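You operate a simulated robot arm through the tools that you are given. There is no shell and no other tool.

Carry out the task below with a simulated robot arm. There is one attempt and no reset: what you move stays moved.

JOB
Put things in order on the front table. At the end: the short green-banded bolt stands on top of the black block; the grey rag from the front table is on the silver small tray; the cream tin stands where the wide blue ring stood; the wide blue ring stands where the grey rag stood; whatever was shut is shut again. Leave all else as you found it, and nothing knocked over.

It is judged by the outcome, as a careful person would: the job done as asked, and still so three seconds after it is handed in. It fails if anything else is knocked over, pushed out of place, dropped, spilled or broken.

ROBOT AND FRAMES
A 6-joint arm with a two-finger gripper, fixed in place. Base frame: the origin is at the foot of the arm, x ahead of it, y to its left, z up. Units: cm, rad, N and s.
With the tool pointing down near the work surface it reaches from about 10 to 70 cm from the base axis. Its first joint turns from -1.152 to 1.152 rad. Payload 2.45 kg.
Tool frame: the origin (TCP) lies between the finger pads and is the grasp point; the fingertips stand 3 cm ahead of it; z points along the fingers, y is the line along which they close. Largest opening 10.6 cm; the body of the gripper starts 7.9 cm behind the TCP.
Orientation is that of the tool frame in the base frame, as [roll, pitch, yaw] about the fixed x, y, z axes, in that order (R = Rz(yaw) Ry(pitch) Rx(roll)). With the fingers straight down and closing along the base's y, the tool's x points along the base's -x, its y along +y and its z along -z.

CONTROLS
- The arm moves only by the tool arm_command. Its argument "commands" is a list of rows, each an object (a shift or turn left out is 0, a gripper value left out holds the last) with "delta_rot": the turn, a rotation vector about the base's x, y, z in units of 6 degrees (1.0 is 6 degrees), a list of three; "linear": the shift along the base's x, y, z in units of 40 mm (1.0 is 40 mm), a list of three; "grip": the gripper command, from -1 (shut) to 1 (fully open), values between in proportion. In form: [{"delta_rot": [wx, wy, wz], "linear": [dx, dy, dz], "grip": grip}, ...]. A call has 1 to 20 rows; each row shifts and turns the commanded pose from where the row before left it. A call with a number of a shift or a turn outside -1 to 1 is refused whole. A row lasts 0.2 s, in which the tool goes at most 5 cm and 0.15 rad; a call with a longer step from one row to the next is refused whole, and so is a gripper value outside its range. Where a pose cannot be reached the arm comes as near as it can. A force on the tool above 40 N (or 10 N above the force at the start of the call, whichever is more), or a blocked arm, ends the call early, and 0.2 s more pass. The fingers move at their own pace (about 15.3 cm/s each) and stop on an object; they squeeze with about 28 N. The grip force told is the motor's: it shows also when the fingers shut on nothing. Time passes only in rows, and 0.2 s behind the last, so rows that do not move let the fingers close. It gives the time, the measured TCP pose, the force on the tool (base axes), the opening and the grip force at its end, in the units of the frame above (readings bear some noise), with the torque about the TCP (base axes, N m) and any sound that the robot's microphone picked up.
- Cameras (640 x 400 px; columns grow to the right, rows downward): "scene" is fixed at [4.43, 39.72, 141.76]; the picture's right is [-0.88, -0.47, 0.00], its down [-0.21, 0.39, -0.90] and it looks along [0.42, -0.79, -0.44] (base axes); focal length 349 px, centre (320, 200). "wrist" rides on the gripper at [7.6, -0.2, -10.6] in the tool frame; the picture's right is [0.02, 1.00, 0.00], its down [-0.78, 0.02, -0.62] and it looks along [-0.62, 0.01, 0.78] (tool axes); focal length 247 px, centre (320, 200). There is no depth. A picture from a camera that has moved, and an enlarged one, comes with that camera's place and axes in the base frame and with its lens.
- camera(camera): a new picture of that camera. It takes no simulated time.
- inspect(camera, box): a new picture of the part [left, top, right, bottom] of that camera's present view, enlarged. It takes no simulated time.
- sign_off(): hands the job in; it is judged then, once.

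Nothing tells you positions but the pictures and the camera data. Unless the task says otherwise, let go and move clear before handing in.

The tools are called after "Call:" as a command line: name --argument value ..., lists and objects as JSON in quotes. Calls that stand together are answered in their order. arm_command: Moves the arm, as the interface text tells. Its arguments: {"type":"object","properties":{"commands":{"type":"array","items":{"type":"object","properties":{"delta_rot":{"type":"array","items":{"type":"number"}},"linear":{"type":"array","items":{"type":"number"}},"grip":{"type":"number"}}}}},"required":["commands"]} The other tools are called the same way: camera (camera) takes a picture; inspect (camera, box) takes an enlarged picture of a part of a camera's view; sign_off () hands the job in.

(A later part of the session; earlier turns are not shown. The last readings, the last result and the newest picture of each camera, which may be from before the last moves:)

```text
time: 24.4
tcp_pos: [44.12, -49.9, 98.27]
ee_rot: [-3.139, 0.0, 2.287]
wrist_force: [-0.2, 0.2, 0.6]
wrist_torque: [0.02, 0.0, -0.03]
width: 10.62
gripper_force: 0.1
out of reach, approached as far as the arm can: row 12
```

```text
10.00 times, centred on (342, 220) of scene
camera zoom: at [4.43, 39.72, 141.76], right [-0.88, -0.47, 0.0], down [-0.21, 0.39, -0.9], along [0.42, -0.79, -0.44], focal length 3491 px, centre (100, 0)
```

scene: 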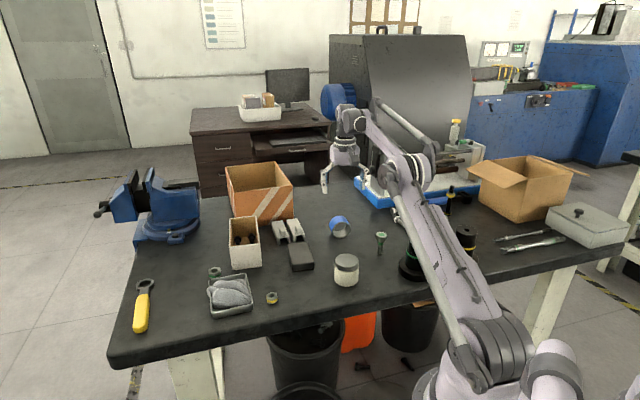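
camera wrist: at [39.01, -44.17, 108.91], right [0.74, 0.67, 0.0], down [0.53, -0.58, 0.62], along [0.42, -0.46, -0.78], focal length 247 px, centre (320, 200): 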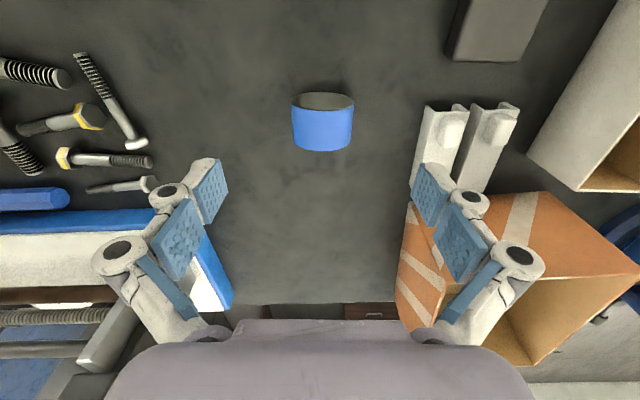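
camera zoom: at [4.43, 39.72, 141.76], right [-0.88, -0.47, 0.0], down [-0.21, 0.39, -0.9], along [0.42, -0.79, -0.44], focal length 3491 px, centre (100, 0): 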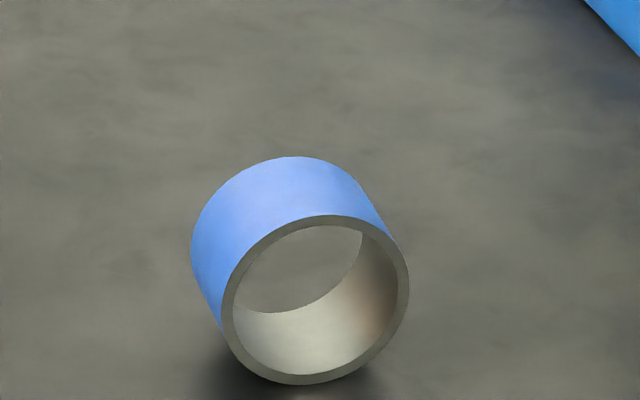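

The ring measures 6.4 cm across and 4.0 cm wide, centred at (45.64, −51.32), with its axis in line with the tool. I'm going down to z≈90 first, then forward.

Call:
arm_command --commands '[{"linear": [0, 0, -0.7], "grip": 1}, {"linear": [0, 0, -0.7]}, {"linear": [0, 0, -0.65]}, {}, {}]'

```text
time: 25.6
tcp_pos: [44.15, -49.74, 90.09]
ee_rot: [-3.141, 0.0, 2.287]
wrist_force: [0.0, -0.4, -0.1]
wrist_torque: [0.0, -0.04, -0.01]
width: 10.58
gripper_force: 0.1
```

The descent went cleanly. I'm moving the tool to centre over the ring.

Call:
arm_command --commands '[{"linear": [0.37, -0.395, 0], "grip": 1}, {}, {}]'

Call:
camera --camera "wrist"

```text
time: 26.4
tcp_pos: [45.69, -51.37, 90.1]
ee_rot: [-3.14, 0.001, 2.288]
wrist_force: [-0.3, 0.1, 0.7]
wrist_torque: [-0.02, 0.02, -0.01]
width: 10.6
gripper_force: 0.0
```

```text
taken
camera wrist: at [40.59, -45.55, 100.56], right [0.74, 0.67, 0.0], down [0.53, -0.58, 0.62], along [0.42, -0.46, -0.78], focal length 247 px, centre (320, 200)
```

wrist: 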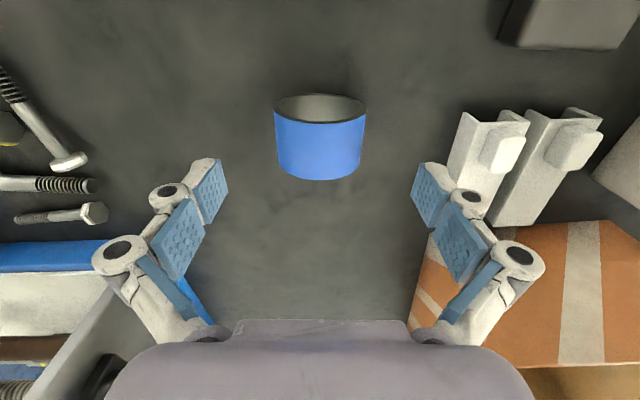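

The ring is centred between the fingers. I'm lowering to TCP z≈84.

Call:
arm_command --commands '[{"linear": [0, 0, -0.6], "grip": 1}, {"linear": [0, 0, -0.5]}, {"linear": [0, 0, -0.4]}, {}, {}]'

Call:
camera --camera "wrist"

Call:
inspect --camera "scene" --box '[290, 170, 390, 250]'

```text
time: 27.6
tcp_pos: [45.89, -51.14, 84.07]
ee_rot: [-3.139, 0.0, 2.288]
wrist_force: [-0.4, 0.5, -0.4]
wrist_torque: [-0.02, 0.02, -0.02]
width: 10.59
gripper_force: 0.0
```

```text
taken
camera wrist: at [40.68, -45.33, 94.62], right [0.74, 0.67, 0.0], down [0.53, -0.58, 0.62], along [0.42, -0.46, -0.78], focal length 247 px, centre (320, 200)
```

wrist: 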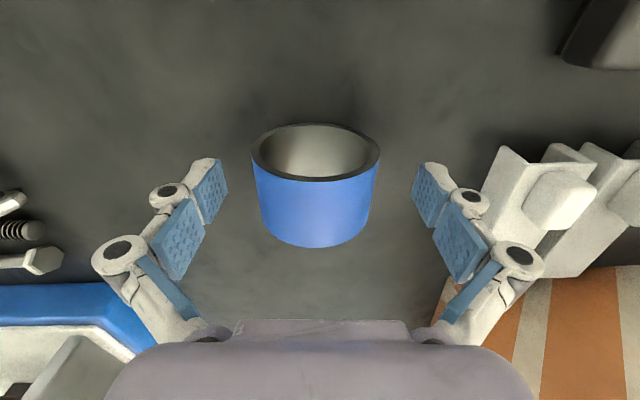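

```text
5.00 times, centred on (340, 210) of scene
camera zoom: at [4.43, 39.72, 141.76], right [-0.88, -0.47, 0.0], down [-0.21, 0.39, -0.9], along [0.42, -0.79, -0.44], focal length 1745 px, centre (220, 150)
```

zoom: 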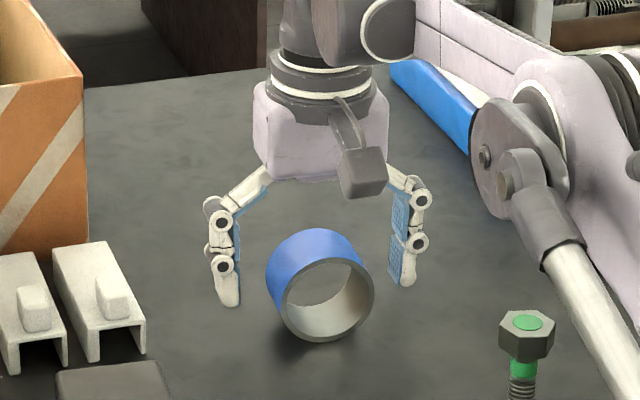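

The ring is between the fingers, slightly left of centre. I'll nudge over and close.

Call:
arm_command --commands '[{"linear": [-0.045, -0.04, 0], "grip": 0.7}, {"grip": 0.4}, {"grip": 0.25}, {"grip": 0.2}, {"grip": 0}, {"grip": -1}, {"grip": -1}]'

Call:
camera --camera "wrist"

```text
time: 29.2
tcp_pos: [45.66, -51.27, 84.01]
ee_rot: [-3.139, 0.002, 2.286]
wrist_force: [-0.9, -1.2, 3.0]
wrist_torque: [-0.03, 0.06, -0.01]
width: 6.33
gripper_force: 28.0
```

```text
taken
camera wrist: at [40.48, -45.49, 94.65], right [0.74, 0.67, 0.0], down [0.53, -0.58, 0.62], along [0.42, -0.46, -0.78], focal length 247 px, centre (320, 200)
```

wrist: 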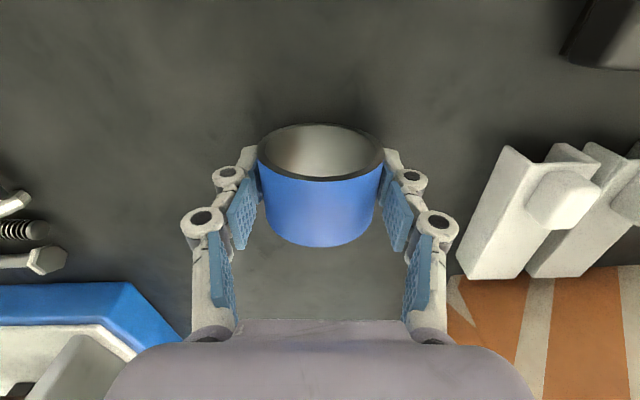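

The ring is gripped at 6.33 cm. I'm lifting slowly and checking.

Call:
arm_command --commands '[{"linear": [0, 0, 0.15], "grip": -1}, {"linear": [0, 0, 0.4]}, {"linear": [0, 0, 0.6]}, {"linear": [-0.15, 0.2, 0.6]}, {"linear": [-0.15, 0.2, 0.6]}, {}, {}]'

Call:
camera --camera "wrist"

Call:
camera --camera "scene"

```text
time: 30.8
tcp_pos: [44.31, -49.94, 93.75]
ee_rot: [-3.14, 0.0, 2.29]
wrist_force: [-0.3, -0.1, -2.3]
wrist_torque: [-0.01, 0.01, -0.02]
width: 6.34
gripper_force: 28.1
```

```text
taken
camera wrist: at [39.27, -44.17, 104.34], right [0.74, 0.67, 0.0], down [0.53, -0.58, 0.62], along [0.42, -0.46, -0.78], focal length 247 px, centre (320, 200)
```

wrist: 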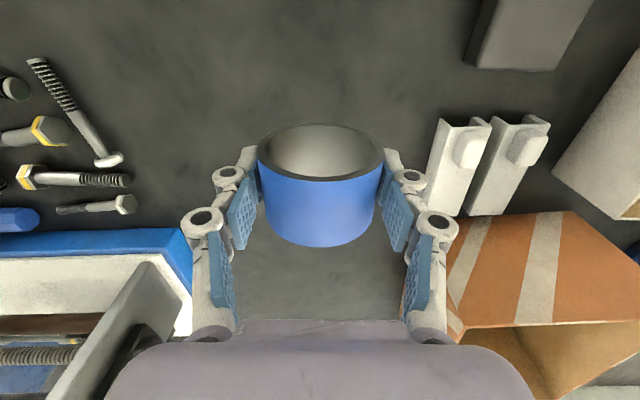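

```text
taken
```

scene: 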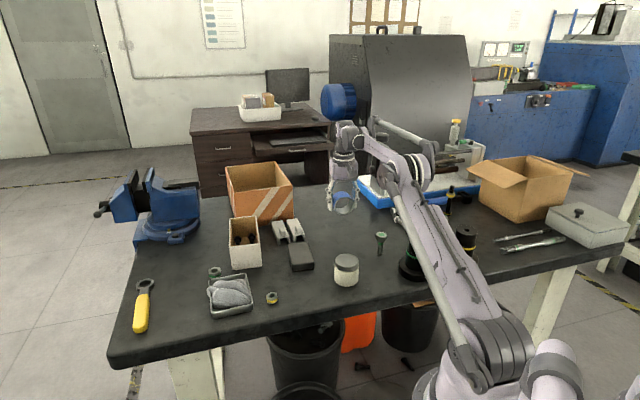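

The ring is held without rotating. I'm carrying it over to the rag's old place via a waypoint that keeps clear of the white box.

Call:
arm_command --commands '[{"linear": [0.1, 0.5, 0.1], "delta_rot": [0, 0, 0.25], "grip": -1}, {"linear": [0.2, 0.9, 0.04], "delta_rot": [0, 0, 0.45]}, {"linear": [0.21, 0.95, 0.04], "delta_rot": [0, 0, 0.5]}, {"linear": [0.21, 0.95, 0.04], "delta_rot": [0, 0, 0.5]}, {"linear": [0.21, 0.95, 0.04], "delta_rot": [0, 0, 0.5]}, {"linear": [0.21, 0.95, 0], "delta_rot": [0, 0, 0.5]}, {"linear": [0.21, 0.95, 0], "delta_rot": [0, 0, 0.5]}, {"linear": [0.21, 0.95, 0], "delta_rot": [0, 0, 0.5]}, {"linear": [0.21, 0.95, 0], "delta_rot": [0, 0, 0.5]}, {"linear": [0.3, 0.8, 0], "delta_rot": [0, 0, 0.5]}, {"linear": [0.7, 0.5, 0], "delta_rot": [0, 0, 0.6]}, {"linear": [0.75, 0.5, -0.1], "delta_rot": [0, 0, 0.6]}, {"linear": [0.75, 0.5, -0.1], "delta_rot": [0, 0, 0.6]}, {"linear": [0.75, 0.5, -0.1], "delta_rot": [0, 0, 0.6]}, {"linear": [0.5, 0.3, 0], "delta_rot": [0, 0, 0.4]}, {}, {}]'

Call:
camera --camera "wrist"

Call:
camera --camera "scene"

```text
time: 34.4
tcp_pos: [66.41, -4.82, 93.16]
ee_rot: [-3.14, 0.0, 3.076]
wrist_force: [0.3, -0.7, -2.8]
wrist_torque: [-0.01, 0.01, 0.01]
width: 6.35
gripper_force: 27.4
```

```text
taken
camera wrist: at [58.8, -4.47, 103.8], right [0.05, 1.0, 0.0], down [0.78, -0.04, 0.62], along [0.62, -0.03, -0.78], focal length 247 px, centre (320, 200)
```

wrist: 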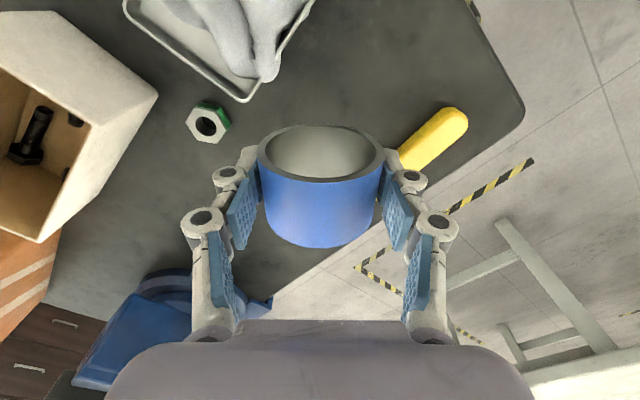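

```text
taken
```

scene: 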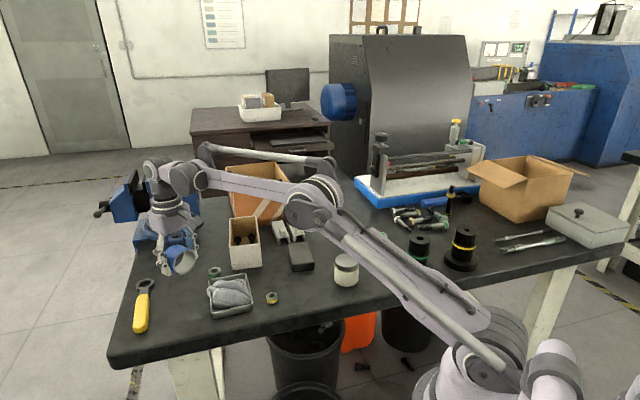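

The ring is above the rag's old place. I'm shifting to (67.3, −4.4) and lowering until just above the table.

Call:
arm_command --commands '[{"linear": [0.22, 0.1, 0], "grip": -1}, {"linear": [0, 0, -0.7]}, {"linear": [0, 0, -0.7]}, {"linear": [0, 0, -0.5]}, {"linear": [0, 0, -0.25]}, {}, {}]'

Call:
camera --camera "wrist"

Call:
inspect --camera "scene" --box '[120, 230, 260, 335]'

```text
time: 36.0
tcp_pos: [67.22, -4.55, 84.6]
ee_rot: [-3.139, 0.0, 3.073]
wrist_force: [-0.3, -0.4, -1.6]
wrist_torque: [-0.03, 0.03, 0.02]
width: 6.31
gripper_force: 27.9
```

```text
taken
camera wrist: at [59.58, -4.08, 95.2], right [0.05, 1.0, 0.0], down [0.78, -0.04, 0.62], along [0.62, -0.03, -0.78], focal length 247 px, centre (320, 200)
```

wrist: 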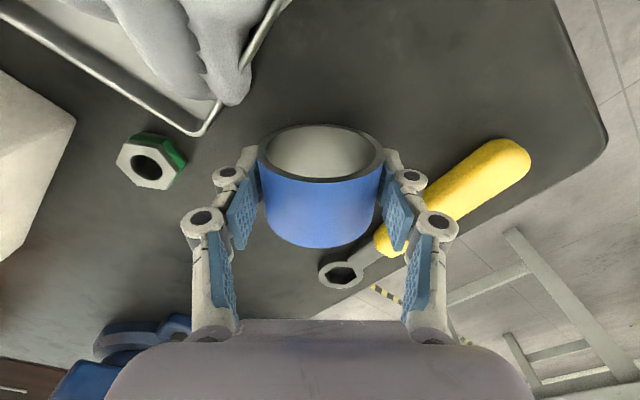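

```text
3.81 times, centred on (190, 282) of scene
camera zoom: at [4.44, 39.72, 141.76], right [-0.88, -0.47, 0.0], down [-0.21, 0.39, -0.9], along [0.42, -0.79, -0.44], focal length 1330 px, centre (815, -114)
```

zoom: 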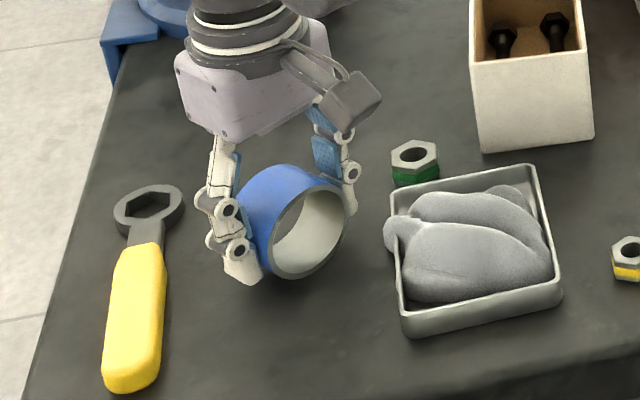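

The ring is just above the table, in the rag's old spot. I'm lowering the last bit in small steps.

Call:
arm_command --commands '[{"linear": [0, 0, -0.06], "grip": -1}, {"linear": [0, 0, -0.04]}, {"linear": [0, 0, -0.02]}, {}, {}]'

```text
time: 37.2
tcp_pos: [67.24, -4.74, 84.36]
ee_rot: [-3.139, 0.0, 3.074]
wrist_force: [0.8, -0.3, -2.0]
wrist_torque: [0.0, -0.01, 0.03]
width: 6.32
gripper_force: 28.3
```

Call:
arm_command --commands '[{"linear": [0, 0, -0.03], "grip": -1}, {"linear": [0, 0, -0.02]}, {}]'

```text
time: 38.0
tcp_pos: [67.25, -4.75, 84.17]
ee_rot: [-3.139, -0.001, 3.073]
wrist_force: [-1.1, -0.1, 3.9]
wrist_torque: [-0.03, -0.06, 0.0]
width: 6.35
gripper_force: 28.0
```

The force reading shows contact, so the ring is on the table. I'm opening the fingers gradually so it doesn't roll.

Call:
arm_command --commands '[{"grip": 0.2}, {"grip": 0.23}, {"grip": 0.28}, {"grip": 0.35}, {"grip": 0.45}, {"grip": 0.5}, {}]'

Call:
camera --camera "wrist"

Call:
inspect --camera "scene" --box '[120, 230, 260, 335]'

```text
time: 39.6
tcp_pos: [67.37, -4.73, 84.08]
ee_rot: [-3.14, 0.001, 3.073]
wrist_force: [0.3, 0.8, -0.3]
wrist_torque: [0.0, -0.02, 0.0]
width: 7.95
gripper_force: 0.1
```

```text
taken
camera wrist: at [59.66, -4.25, 94.63], right [0.05, 1.0, 0.0], down [0.78, -0.04, 0.62], along [0.62, -0.03, -0.78], focal length 247 px, centre (320, 200)
```

wrist: 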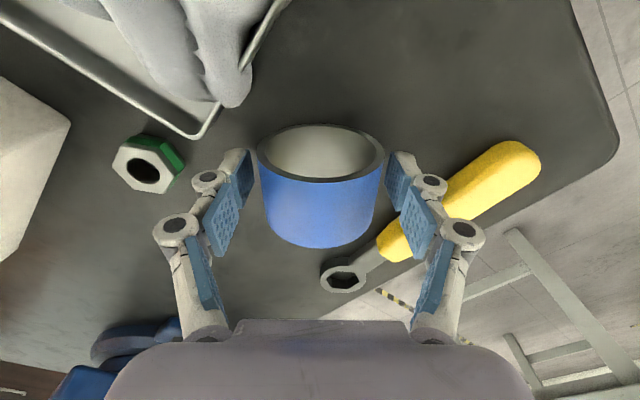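

```text
3.81 times, centred on (190, 282) of scene
camera zoom: at [4.43, 39.72, 141.76], right [-0.88, -0.47, 0.0], down [-0.21, 0.39, -0.9], along [0.42, -0.79, -0.44], focal length 1330 px, centre (815, -114)
```

zoom: 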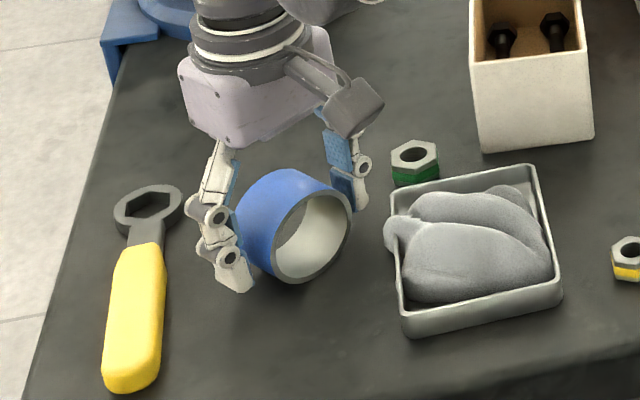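

The ring stands free between the fingers. I'll wait a moment to see that it doesn't roll, then rise straight up.

Call:
arm_command --commands '[{}, {}, {}, {}, {"linear": [0, 0, 0.3]}, {"linear": [0, 0, 0.6]}, {"linear": [0, 0, 0.6]}, {"linear": [-0.3, 0, 0.7]}, {"linear": [-0.3, 0, 0.7], "grip": 1}, {}]'

Call:
inspect --camera "scene" --box '[120, 230, 260, 335]'

Call:
camera --camera "wrist"

```text
time: 41.8
tcp_pos: [64.94, -4.83, 95.65]
ee_rot: [-3.139, -0.001, 3.073]
wrist_force: [0.1, -0.2, 0.3]
wrist_torque: [-0.02, 0.04, 0.01]
width: 10.6
gripper_force: 0.1
```

```text
3.81 times, centred on (190, 282) of scene
camera zoom: at [4.43, 39.72, 141.76], right [-0.88, -0.47, 0.0], down [-0.21, 0.39, -0.9], along [0.42, -0.79, -0.44], focal length 1330 px, centre (815, -114)
```

zoom: 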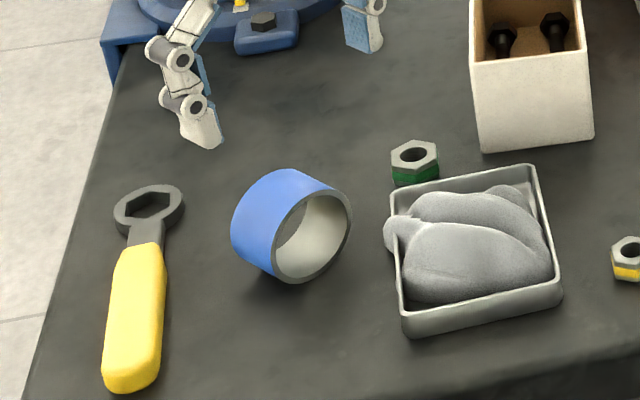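

```text
taken
camera wrist: at [57.33, -4.34, 106.26], right [0.05, 1.0, 0.0], down [0.78, -0.04, 0.62], along [0.62, -0.03, -0.78], focal length 247 px, centre (320, 200)
```

wrist: 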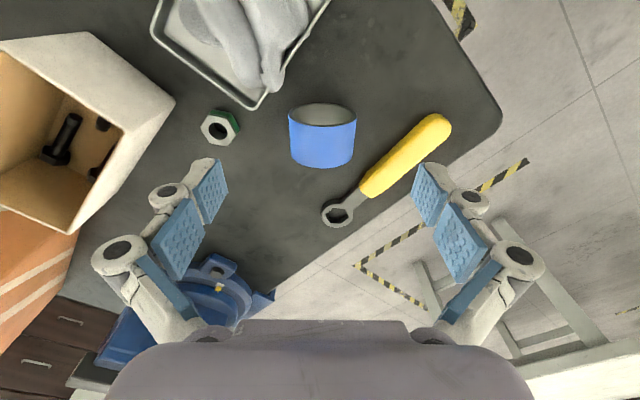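

The ring stands steady at the rag's old place. Next I'm moving towards the cream tin to measure it.

Call:
arm_command --commands '[{"linear": [-0.4, -0.3, 0.4], "delta_rot": [0, 0, -0.4], "grip": 1}, {"linear": [-0.75, -0.5, 0.2], "delta_rot": [0, 0, -0.6]}, {"linear": [-0.75, -0.5, 0.1], "delta_rot": [0, 0, -0.6]}, {"linear": [-0.75, -0.55, 0.1], "delta_rot": [0, 0, -0.6]}, {"linear": [-0.75, -0.55, 0.1], "delta_rot": [0, 0, -0.6]}, {"linear": [-0.75, -0.55, 0], "delta_rot": [0, 0, -0.6]}, {"linear": [-0.75, -0.55, 0], "delta_rot": [0, 0, -0.6]}, {"linear": [-0.75, -0.55, 0], "delta_rot": [0, 0, -0.6]}, {"linear": [-0.75, -0.55, 0], "delta_rot": [0, 0, -0.6]}, {"linear": [-0.75, -0.55, 0], "delta_rot": [0, 0, -0.6]}, {"linear": [-0.7, -0.5, 0], "delta_rot": [0, 0, -0.6]}, {"linear": [-0.5, -0.3, 0], "delta_rot": [0, 0, -0.6]}, {}, {}]'

Call:
camera --camera "wrist"

Call:
camera --camera "scene"

```text
time: 44.8
tcp_pos: [31.49, -28.67, 99.4]
ee_rot: [-3.139, -0.001, 2.339]
wrist_force: [0.5, -0.8, -0.5]
wrist_torque: [0.0, -0.02, 0.0]
width: 10.62
gripper_force: 0.1
```

```text
taken
camera wrist: at [25.98, -23.16, 109.96], right [0.7, 0.71, 0.0], down [0.56, -0.55, 0.62], along [0.44, -0.44, -0.78], focal length 247 px, centre (320, 200)
```

wrist: 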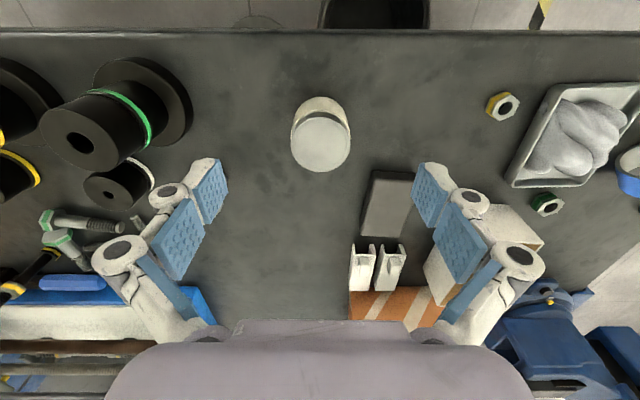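

```text
taken
```

scene: 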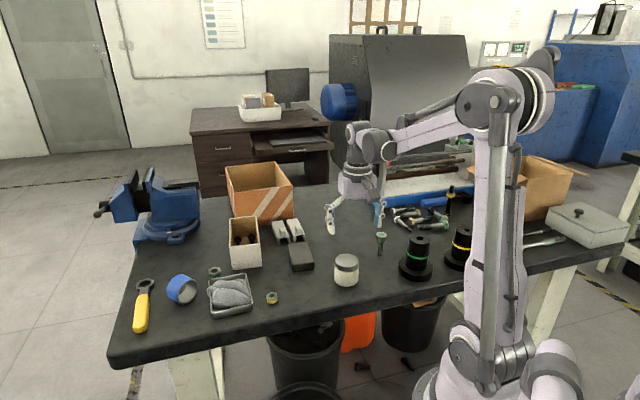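

Call:
inspect --camera "wrist" --box '[270, 80, 370, 180]'

Call:
inspect --camera "scene" --box '[310, 240, 390, 300]'

Call:
inspect --camera "wrist" --box '[0, 150, 240, 300]'

```text
4.00 times, centred on (320, 130) of wrist
camera zoom: at [25.98, -23.16, 109.96], right [0.7, 0.71, 0.0], down [0.56, -0.55, 0.62], along [0.44, -0.44, -0.78], focal length 988 px, centre (320, 480)
```

zoom: 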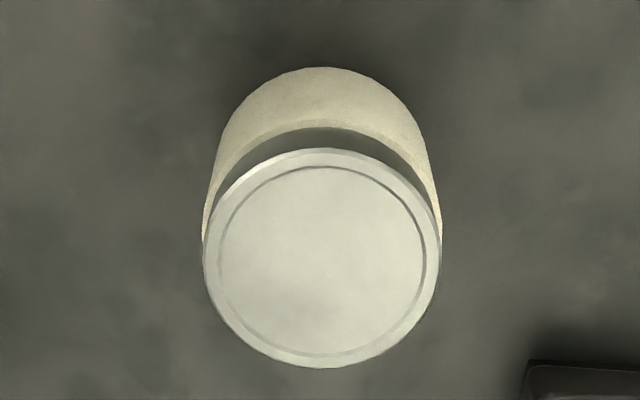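

```text
6.67 times, centred on (350, 270) of scene
camera zoom: at [4.43, 39.72, 141.76], right [-0.88, -0.47, 0.0], down [-0.21, 0.39, -0.9], along [0.42, -0.79, -0.44], focal length 2327 px, centre (120, -267)
```

zoom: 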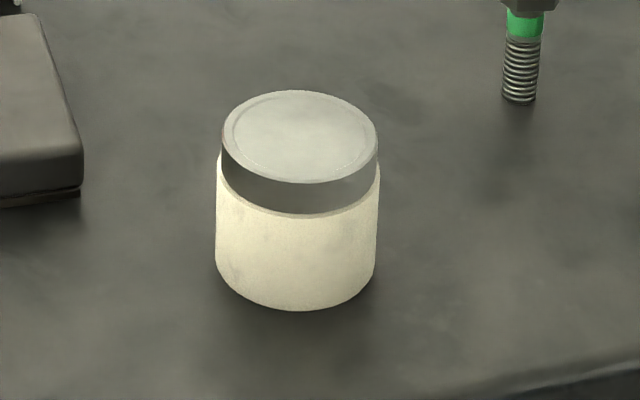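

```text
2.67 times, centred on (120, 225) of wrist
camera zoom: at [25.98, -23.16, 109.96], right [0.7, 0.71, 0.0], down [0.56, -0.55, 0.62], along [0.44, -0.44, -0.78], focal length 659 px, centre (853, 133)
```

zoom: 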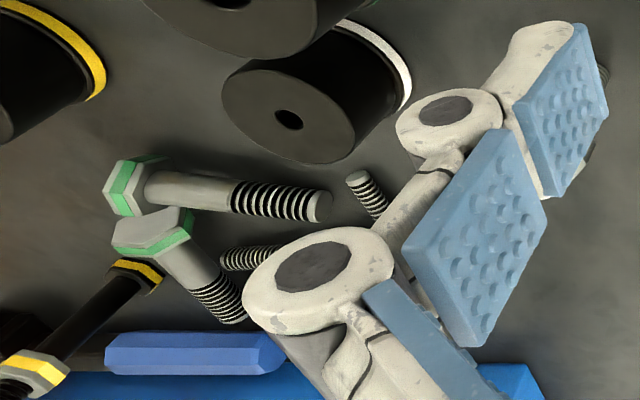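

The tin is centred at (34.2, −31.4), about 6.6 cm across and 6.1 cm tall, with a grey lid. I'm moving over it and descending partway.

Call:
arm_command --commands '[{"linear": [0.68, -0.68, 0], "grip": 1}, {"linear": [0, 0, -0.8]}, {"linear": [0, 0, -0.8]}, {"linear": [0, 0, -0.7]}, {}, {}]'

Call:
camera --camera "wrist"

```text
time: 46.2
tcp_pos: [34.25, -31.13, 90.2]
ee_rot: [-3.14, 0.0, 2.34]
wrist_force: [-1.6, 0.2, 0.1]
wrist_torque: [0.01, -0.01, -0.01]
width: 10.62
gripper_force: 0.0
```

```text
taken
camera wrist: at [28.82, -25.59, 100.76], right [0.7, 0.71, 0.0], down [0.56, -0.55, 0.62], along [0.44, -0.44, -0.78], focal length 247 px, centre (320, 200)
```

wrist: 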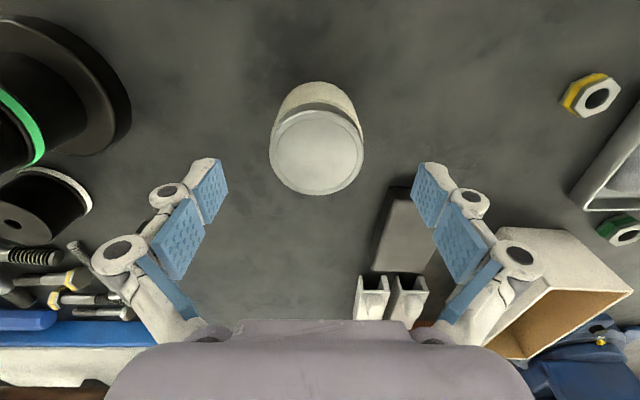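

The tin is nearly centred. I'll make a small correction and lower to z≈83.8.

Call:
arm_command --commands '[{"linear": [-0.035, -0.07, -0.5], "grip": 1}, {"linear": [0, 0, -0.6]}, {"linear": [0, 0, -0.5]}, {}, {}]'

Call:
camera --camera "wrist"

Call:
inspect --camera "scene" --box '[290, 210, 410, 300]'

```text
time: 47.4
tcp_pos: [33.97, -31.45, 83.69]
ee_rot: [-3.139, -0.001, 2.341]
wrist_force: [0.2, 0.7, -0.5]
wrist_torque: [0.01, -0.01, 0.05]
width: 10.58
gripper_force: 0.2
```

```text
taken
camera wrist: at [28.51, -25.88, 94.22], right [0.7, 0.71, 0.0], down [0.56, -0.55, 0.62], along [0.44, -0.44, -0.78], focal length 247 px, centre (320, 200)
```

wrist: 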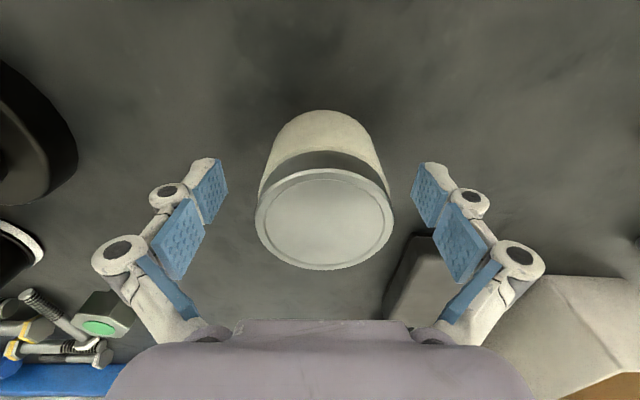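

```text
4.44 times, centred on (350, 255) of scene
camera zoom: at [4.43, 39.72, 141.76], right [-0.88, -0.47, 0.0], down [-0.21, 0.39, -0.9], along [0.42, -0.79, -0.44], focal length 1552 px, centre (187, -44)
```

zoom: 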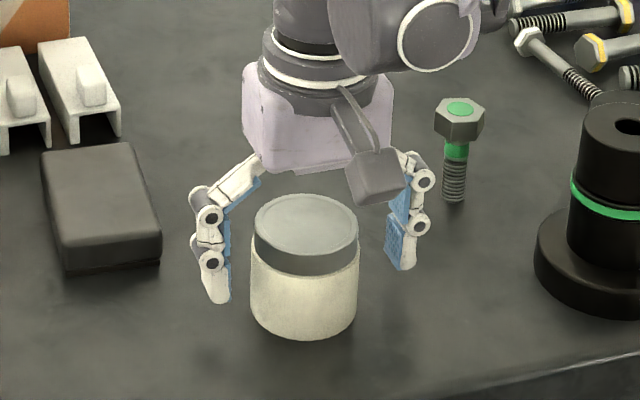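

The tin is centred between the fingers. I'm closing on its body.

Call:
arm_command --commands '[{"grip": 0.7}, {"grip": 0.45}, {"grip": 0.3}, {"grip": 0.2}, {"grip": -0.2}, {"grip": -1}, {"grip": -1}]'

Call:
camera --camera "wrist"

```text
time: 49.0
tcp_pos: [33.98, -31.38, 83.59]
ee_rot: [3.142, 0.001, 2.341]
wrist_force: [2.4, 0.4, 9.3]
wrist_torque: [0.04, -0.06, -0.12]
width: 6.44
gripper_force: 27.4
```

```text
taken
camera wrist: at [28.52, -25.87, 94.25], right [0.7, 0.71, 0.0], down [0.56, -0.55, 0.62], along [0.44, -0.44, -0.78], focal length 247 px, centre (320, 200)
```

wrist: 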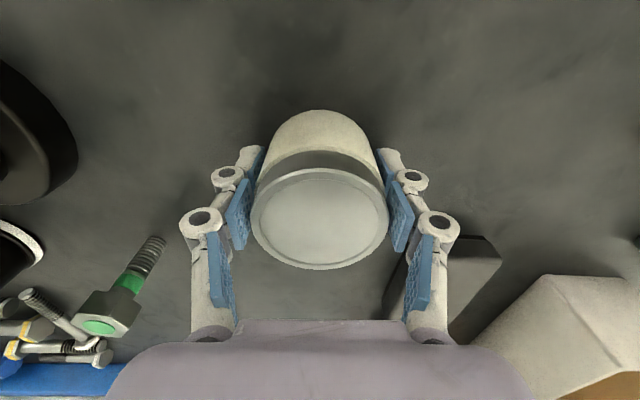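

The tin is gripped at 6.44 cm. I'm lifting slowly and checking the hold.

Call:
arm_command --commands '[{"linear": [0, 0, 0.15], "grip": -1}, {"linear": [0, 0, 0.4]}, {"linear": [0, 0, 0.5]}, {"linear": [0, 0, 0.5]}, {"linear": [0, 0, 0.4]}, {}, {}]'

Call:
camera --camera "wrist"

Call:
inspect --camera "scene" --box '[290, 190, 410, 300]'

```text
time: 50.6
tcp_pos: [33.93, -31.54, 91.42]
ee_rot: [-3.14, 0.001, 2.34]
wrist_force: [-0.8, -0.7, -3.2]
wrist_torque: [0.0, 0.03, -0.01]
width: 6.43
gripper_force: 28.3
```

```text
taken
camera wrist: at [28.56, -26.07, 102.04], right [0.7, 0.71, 0.0], down [0.56, -0.55, 0.62], along [0.44, -0.44, -0.78], focal length 247 px, centre (320, 200)
```

wrist: 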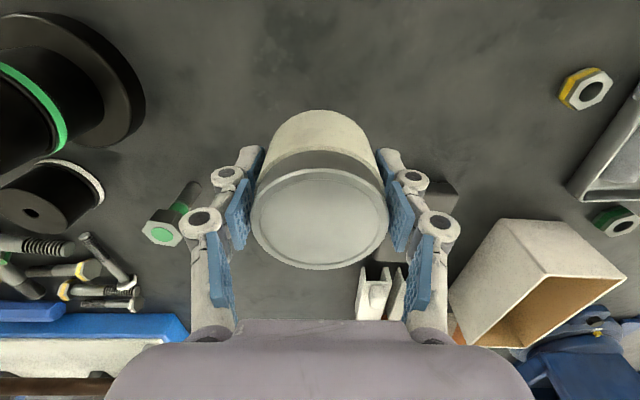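

```text
3.64 times, centred on (350, 245) of scene
camera zoom: at [4.43, 39.72, 141.77], right [-0.88, -0.47, 0.0], down [-0.21, 0.39, -0.9], along [0.42, -0.79, -0.44], focal length 1269 px, centre (211, 36)
```

zoom: 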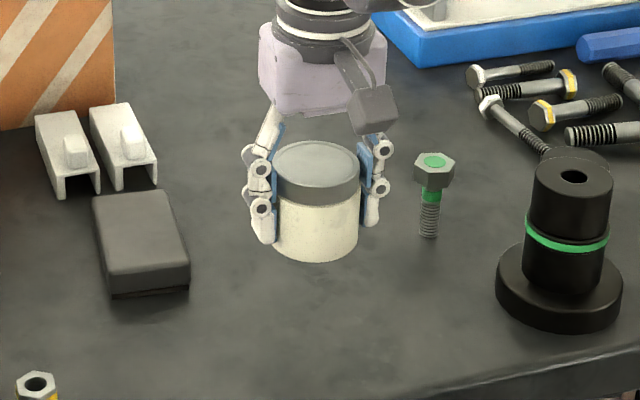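

The tin is held level with its lid on. I'm carrying it to the ring's old place.

Call:
arm_command --commands '[{"linear": [0.25, -0.43, 0], "grip": -1}, {"linear": [0.45, -0.77, 0]}, {"linear": [0.5, -0.85, 0]}, {"linear": [0.5, -0.85, 0]}, {"linear": [0.5, -0.85, -0.1]}, {"linear": [0.45, -0.75, -0.1]}, {"linear": [0.26, -0.45, -0.1]}, {}, {}]'

Call:
camera --camera "wrist"

Call:
inspect --camera "scene" --box '[290, 170, 410, 260]'

```text
time: 52.6
tcp_pos: [45.81, -51.52, 89.96]
ee_rot: [-3.141, -0.001, 2.34]
wrist_force: [0.9, -0.5, -3.0]
wrist_torque: [0.04, 0.01, 0.02]
width: 6.42
gripper_force: 27.6
```

```text
taken
camera wrist: at [40.39, -45.96, 100.58], right [0.7, 0.71, 0.0], down [0.56, -0.55, 0.62], along [0.44, -0.44, -0.78], focal length 247 px, centre (320, 200)
```

wrist: 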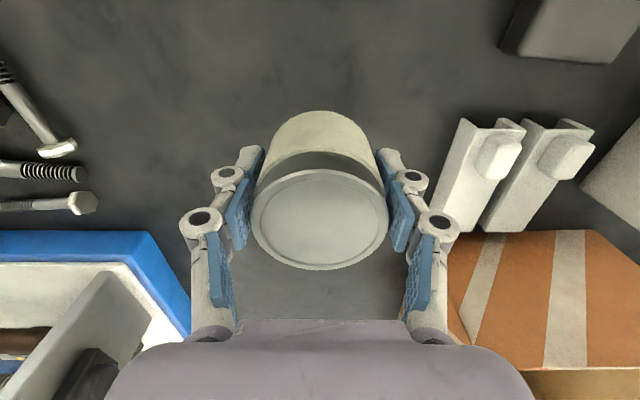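

```text
4.44 times, centred on (350, 215) of scene
camera zoom: at [4.44, 39.71, 141.77], right [-0.88, -0.47, 0.0], down [-0.21, 0.39, -0.9], along [0.42, -0.79, -0.44], focal length 1552 px, centre (187, 133)
```

zoom: 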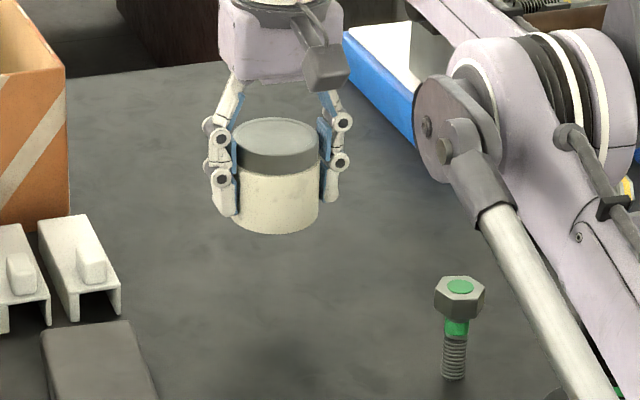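

The tin is above the target spot at (45.6, −51.3). I'm lowering it to just above the table.

Call:
arm_command --commands '[{"linear": [-0.035, 0.05, -0.5], "grip": -1}, {"linear": [0, 0, -0.5]}, {"linear": [0, 0, -0.35]}, {"linear": [0, 0, -0.12]}, {}, {}]'

```text
time: 54.0
tcp_pos: [45.71, -51.15, 84.24]
ee_rot: [-3.14, -0.001, 2.341]
wrist_force: [-0.3, -0.2, -2.8]
wrist_torque: [0.0, 0.02, 0.03]
width: 6.45
gripper_force: 28.1
```

Call:
arm_command --commands '[{"linear": [0, 0, -0.06], "grip": -1}, {"linear": [0, 0, -0.04]}, {}]'

```text
time: 54.8
tcp_pos: [45.62, -51.21, 83.91]
ee_rot: [-3.14, 0.0, 2.341]
wrist_force: [0.1, 0.5, -3.0]
wrist_torque: [0.03, -0.02, 0.03]
width: 6.45
gripper_force: 28.2
```

The tin is still hanging, with the force at −3 N. I'm lowering it a little more until it touches the table.

Call:
arm_command --commands '[{"linear": [0, 0, -0.03], "grip": -1}, {"linear": [0, 0, -0.02]}, {}]'

```text
time: 55.6
tcp_pos: [45.57, -51.18, 83.69]
ee_rot: [-3.14, 0.0, 2.34]
wrist_force: [0.2, 0.4, -2.9]
wrist_torque: [-0.01, 0.02, 0.0]
width: 6.42
gripper_force: 28.2
```

Call:
arm_command --commands '[{"linear": [0, 0, -0.02], "grip": -1}, {"linear": [0, 0, -0.015]}, {}]'

```text
time: 56.4
tcp_pos: [45.59, -51.15, 83.57]
ee_rot: [3.141, 0.002, 2.34]
wrist_force: [1.1, 3.6, 15.4]
wrist_torque: [0.03, -0.05, -0.2]
width: 6.44
gripper_force: 27.9
```

There is firm contact with the table. I'm easing off slightly and opening gradually.

Call:
arm_command --commands '[{"linear": [0, 0, 0.01], "grip": -1}, {"grip": 0.2}, {"grip": 0.25}, {"grip": 0.35}, {"grip": 0.5}, {"grip": 0.7}, {}]'

Call:
camera --camera "wrist"

Call:
inspect --camera "scene" --box '[290, 170, 410, 260]'

```text
time: 58.0
tcp_pos: [45.58, -51.39, 83.62]
ee_rot: [-3.139, 0.0, 2.342]
wrist_force: [-0.1, 0.1, -0.8]
wrist_torque: [-0.02, -0.01, 0.03]
width: 9.02
gripper_force: 0.1
```

```text
taken
camera wrist: at [40.17, -45.79, 94.16], right [0.7, 0.71, 0.0], down [0.56, -0.55, 0.62], along [0.44, -0.44, -0.78], focal length 247 px, centre (320, 200)
```

wrist: 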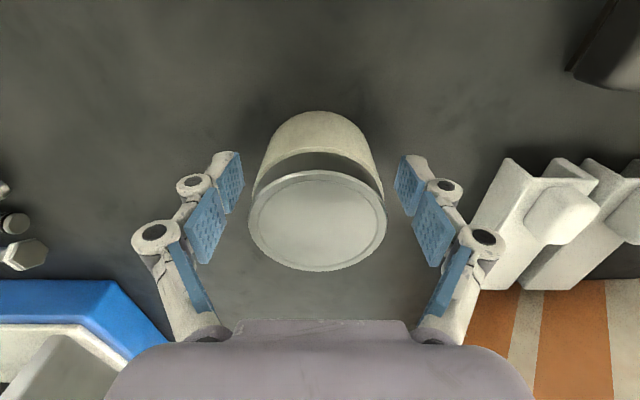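

```text
4.44 times, centred on (350, 215) of scene
camera zoom: at [4.43, 39.72, 141.76], right [-0.88, -0.47, 0.0], down [-0.21, 0.39, -0.9], along [0.42, -0.79, -0.44], focal length 1552 px, centre (187, 133)
```

zoom: 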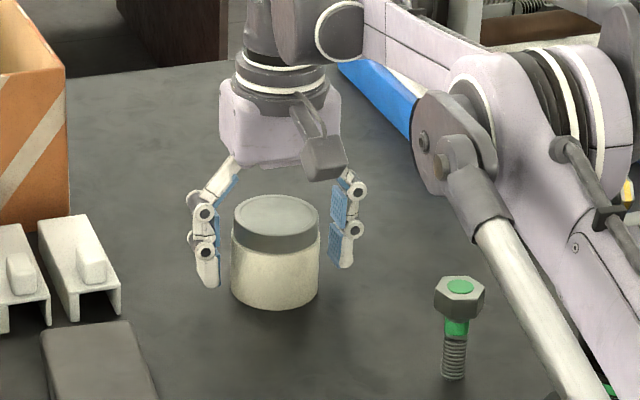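

The tin stands where the ring was. I'm rising clear, then moving back to look at the bolt.

Call:
arm_command --commands '[{"linear": [0, 0, 0.3]}, {"linear": [0, 0, 0.7]}, {"linear": [0, 0, 0.8]}, {"linear": [-0.3, 0.2, 0.8], "grip": 1}, {"linear": [-0.6, 0.25, 0.6]}, {"linear": [-0.8, 0.3, 0.5]}, {"linear": [-0.8, 0.3, 0]}, {"linear": [-0.8, 0.3, 0]}, {"linear": [-0.8, 0.3, 0]}, {"linear": [-0.4, 0.15, 0]}, {}, {}]'

Call:
camera --camera "wrist"

Call:
camera --camera "scene"

```text
time: 60.6
tcp_pos: [27.55, -44.25, 98.33]
ee_rot: [-3.138, 0.001, 2.342]
wrist_force: [0.4, 0.5, 0.7]
wrist_torque: [0.01, -0.02, 0.03]
width: 10.6
gripper_force: 0.0
```

```text
taken
camera wrist: at [22.16, -38.71, 108.93], right [0.7, 0.71, 0.0], down [0.56, -0.55, 0.62], along [0.44, -0.44, -0.78], focal length 247 px, centre (320, 200)
```

wrist: 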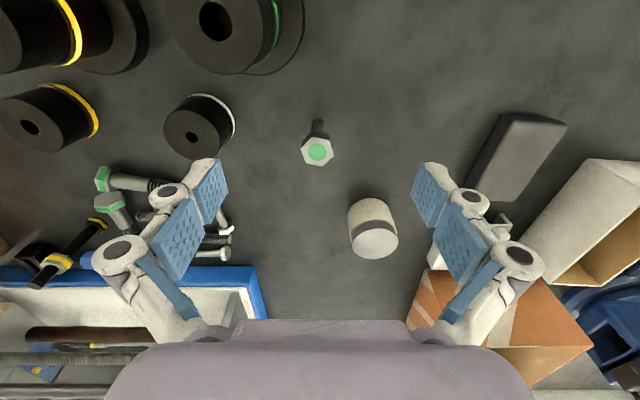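

```text
taken
```

scene: 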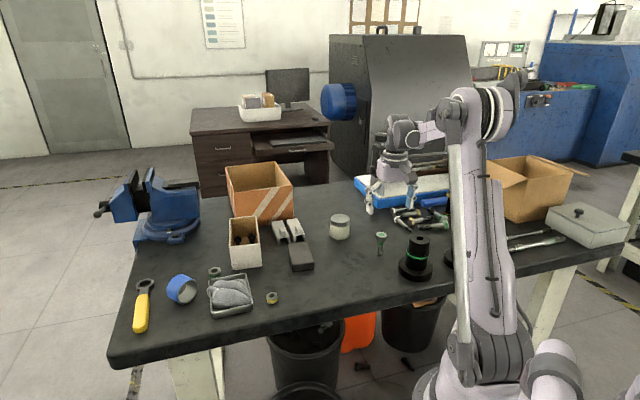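

Call:
inspect --camera "wrist" --box '[270, 100, 370, 190]'

Call:
inspect --camera "wrist" --box '[80, 70, 260, 280]'

Call:
inspect --camera "scene" --box '[370, 195, 460, 265]'

Call:
inspect --camera "scene" --box '[260, 205, 400, 285]'

Call:
inspect --camera "wrist" --box '[440, 90, 600, 230]'

```text
4.44 times, centred on (320, 145) of wrist
camera zoom: at [22.16, -38.71, 108.93], right [0.7, 0.71, 0.0], down [0.56, -0.55, 0.62], along [0.44, -0.44, -0.78], focal length 1098 px, centre (320, 444)
```

zoom: 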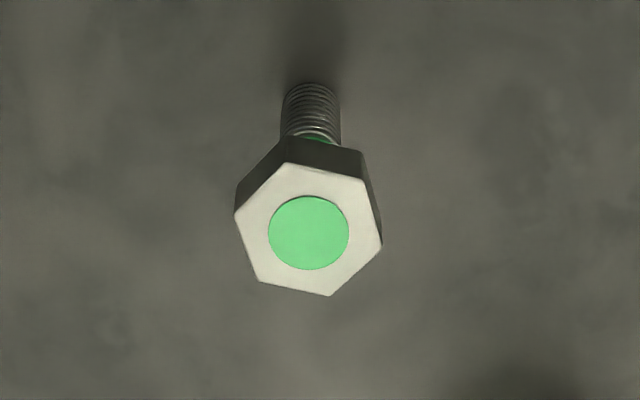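

```text
1.90 times, centred on (170, 175) of wrist
camera zoom: at [22.16, -38.71, 108.93], right [0.7, 0.71, 0.0], down [0.56, -0.55, 0.62], along [0.44, -0.44, -0.78], focal length 470 px, centre (606, 248)
```

zoom: 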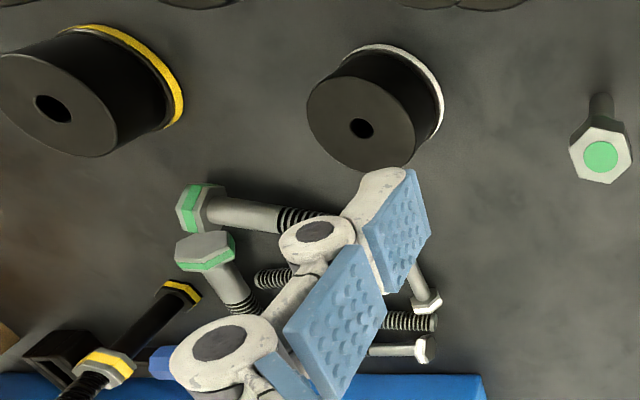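

```text
5.71 times, centred on (415, 230) of scene
camera zoom: at [4.43, 39.72, 141.76], right [-0.88, -0.47, 0.0], down [-0.21, 0.39, -0.9], along [0.42, -0.79, -0.44], focal length 1995 px, centre (-223, 29)
```

zoom: 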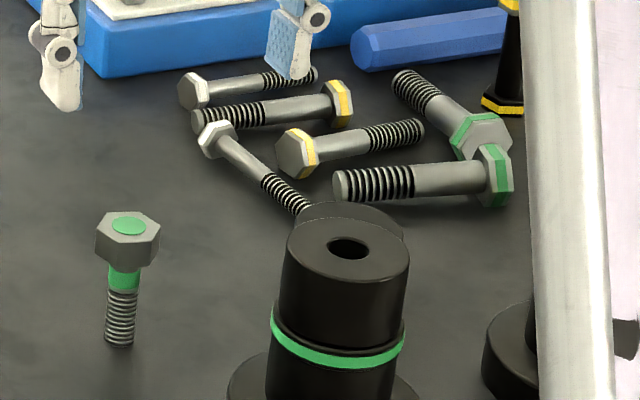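

```text
4.57 times, centred on (330, 245) of scene
camera zoom: at [4.43, 39.72, 141.76], right [-0.88, -0.47, 0.0], down [-0.21, 0.39, -0.9], along [0.42, -0.79, -0.44], focal length 1596 px, centre (274, -6)
```

zoom: 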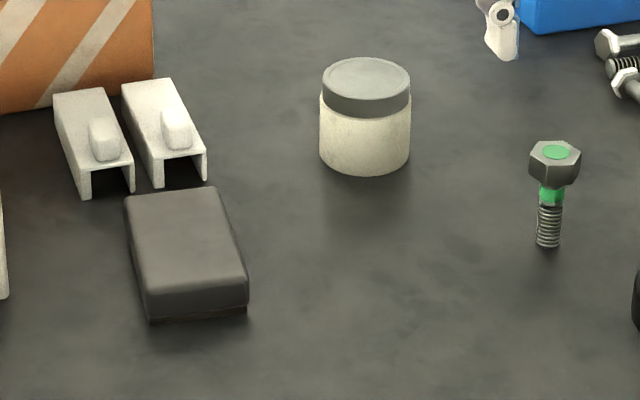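

```text
2.86 times, centred on (520, 160) of wrist
camera zoom: at [22.16, -38.71, 108.93], right [0.7, 0.71, 0.0], down [0.56, -0.55, 0.62], along [0.44, -0.44, -0.78], focal length 706 px, centre (-251, 314)
```

zoom: 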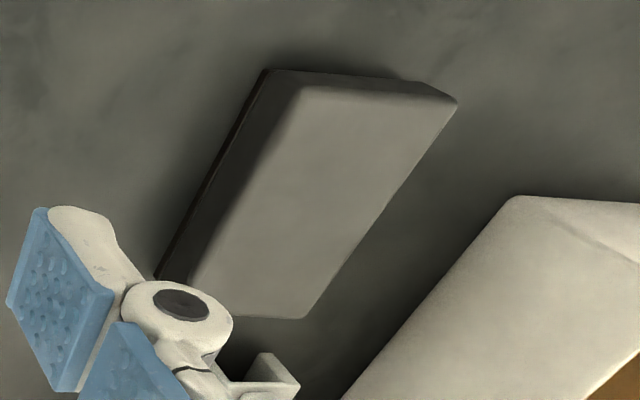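

The standing bolt is the short one: its top is at (29.9, −46.7, 87.4), its hex head is about 2.85 cm across flats and it is 7.4 cm tall. The green-marked bolts in the pile are about 10 cm long. I'll turn the tool about 17° to match the head's flats and move above it.

Call:
arm_command --commands '[{"linear": [0.29, -0.31, 0], "delta_rot": [0, 0, 0.95], "grip": 0.4}, {"linear": [0.29, -0.31, 0], "delta_rot": [0, 0, 0.95]}, {"linear": [0, 0, -0.6], "delta_rot": [0, 0, 0.93]}, {"linear": [0, 0, -0.6]}, {}, {}]'

Call:
camera --camera "wrist"

Call:
inspect --camera "wrist" --box '[270, 100, 370, 200]'

Call:
inspect --camera "scene" --box '[330, 190, 450, 270]'

```text
time: 62.0
tcp_pos: [30.09, -46.62, 93.57]
ee_rot: [-3.139, 0.0, 2.637]
wrist_force: [-1.2, 0.4, -0.1]
wrist_torque: [0.03, 0.04, -0.02]
width: 7.43
gripper_force: 0.0
```

```text
taken
camera wrist: at [23.29, -42.95, 104.07], right [0.47, 0.89, 0.0], down [0.69, -0.36, 0.62], along [0.55, -0.29, -0.78], focal length 247 px, centre (320, 200)
```

wrist: 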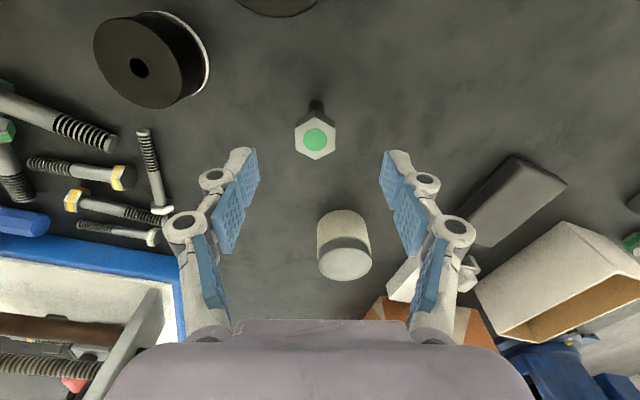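

```text
4.00 times, centred on (320, 150) of wrist
camera zoom: at [23.29, -42.95, 104.07], right [0.47, 0.89, 0.0], down [0.69, -0.36, 0.62], along [0.55, -0.29, -0.78], focal length 988 px, centre (320, 400)
```

zoom: 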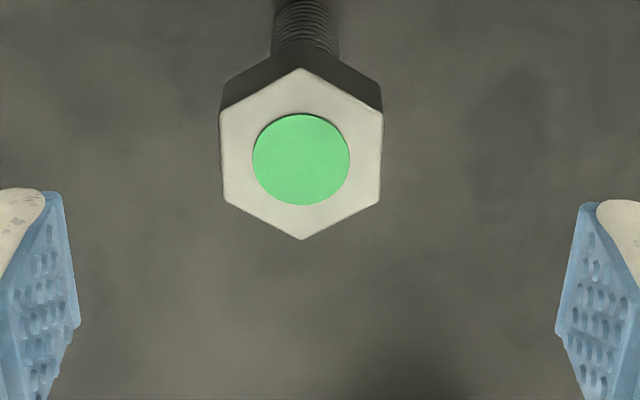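

```text
5.00 times, centred on (390, 230) of scene
camera zoom: at [4.43, 39.72, 141.76], right [-0.88, -0.47, 0.0], down [-0.21, 0.39, -0.9], along [0.42, -0.79, -0.44], focal length 1745 px, centre (-30, 50)
```

zoom: 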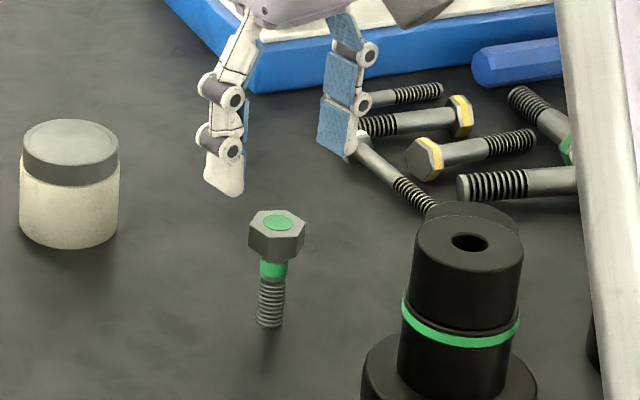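

The head's flats now line up with the fingers. I'll correct sideways a little and lower so the pads sit beside the head.

Call:
arm_command --commands '[{"linear": [-0.045, -0.07, 0], "grip": 0.4}, {"linear": [0, 0, -0.6]}, {"linear": [0, 0, -0.6]}, {"linear": [0, 0, -0.5]}, {}, {}]'

Call:
camera --camera "wrist"

Call:
inspect --camera "scene" --box '[330, 190, 450, 270]'

```text
time: 63.4
tcp_pos: [29.69, -46.55, 86.67]
ee_rot: [-3.139, 0.002, 2.636]
wrist_force: [-0.3, -1.3, 0.3]
wrist_torque: [-0.03, 0.01, 0.0]
width: 7.39
gripper_force: 0.1
```

```text
taken
camera wrist: at [22.87, -42.9, 97.28], right [0.47, 0.89, 0.0], down [0.69, -0.36, 0.62], along [0.55, -0.29, -0.78], focal length 247 px, centre (320, 200)
```

wrist: 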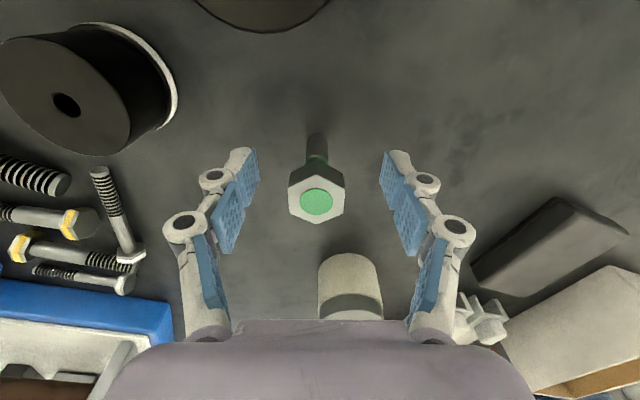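

```text
5.00 times, centred on (390, 230) of scene
camera zoom: at [4.43, 39.72, 141.76], right [-0.88, -0.47, 0.0], down [-0.21, 0.39, -0.9], along [0.42, -0.79, -0.44], focal length 1745 px, centre (-30, 50)
```

zoom: 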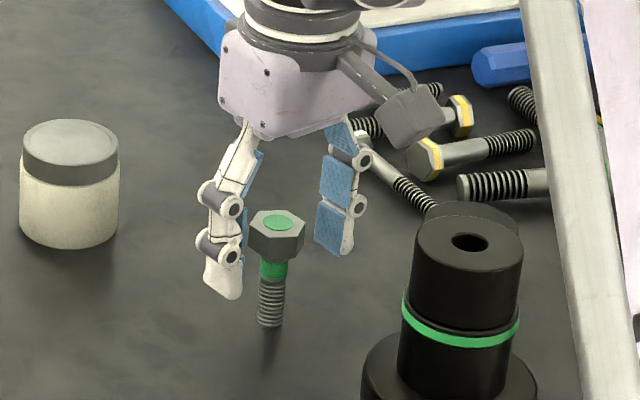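

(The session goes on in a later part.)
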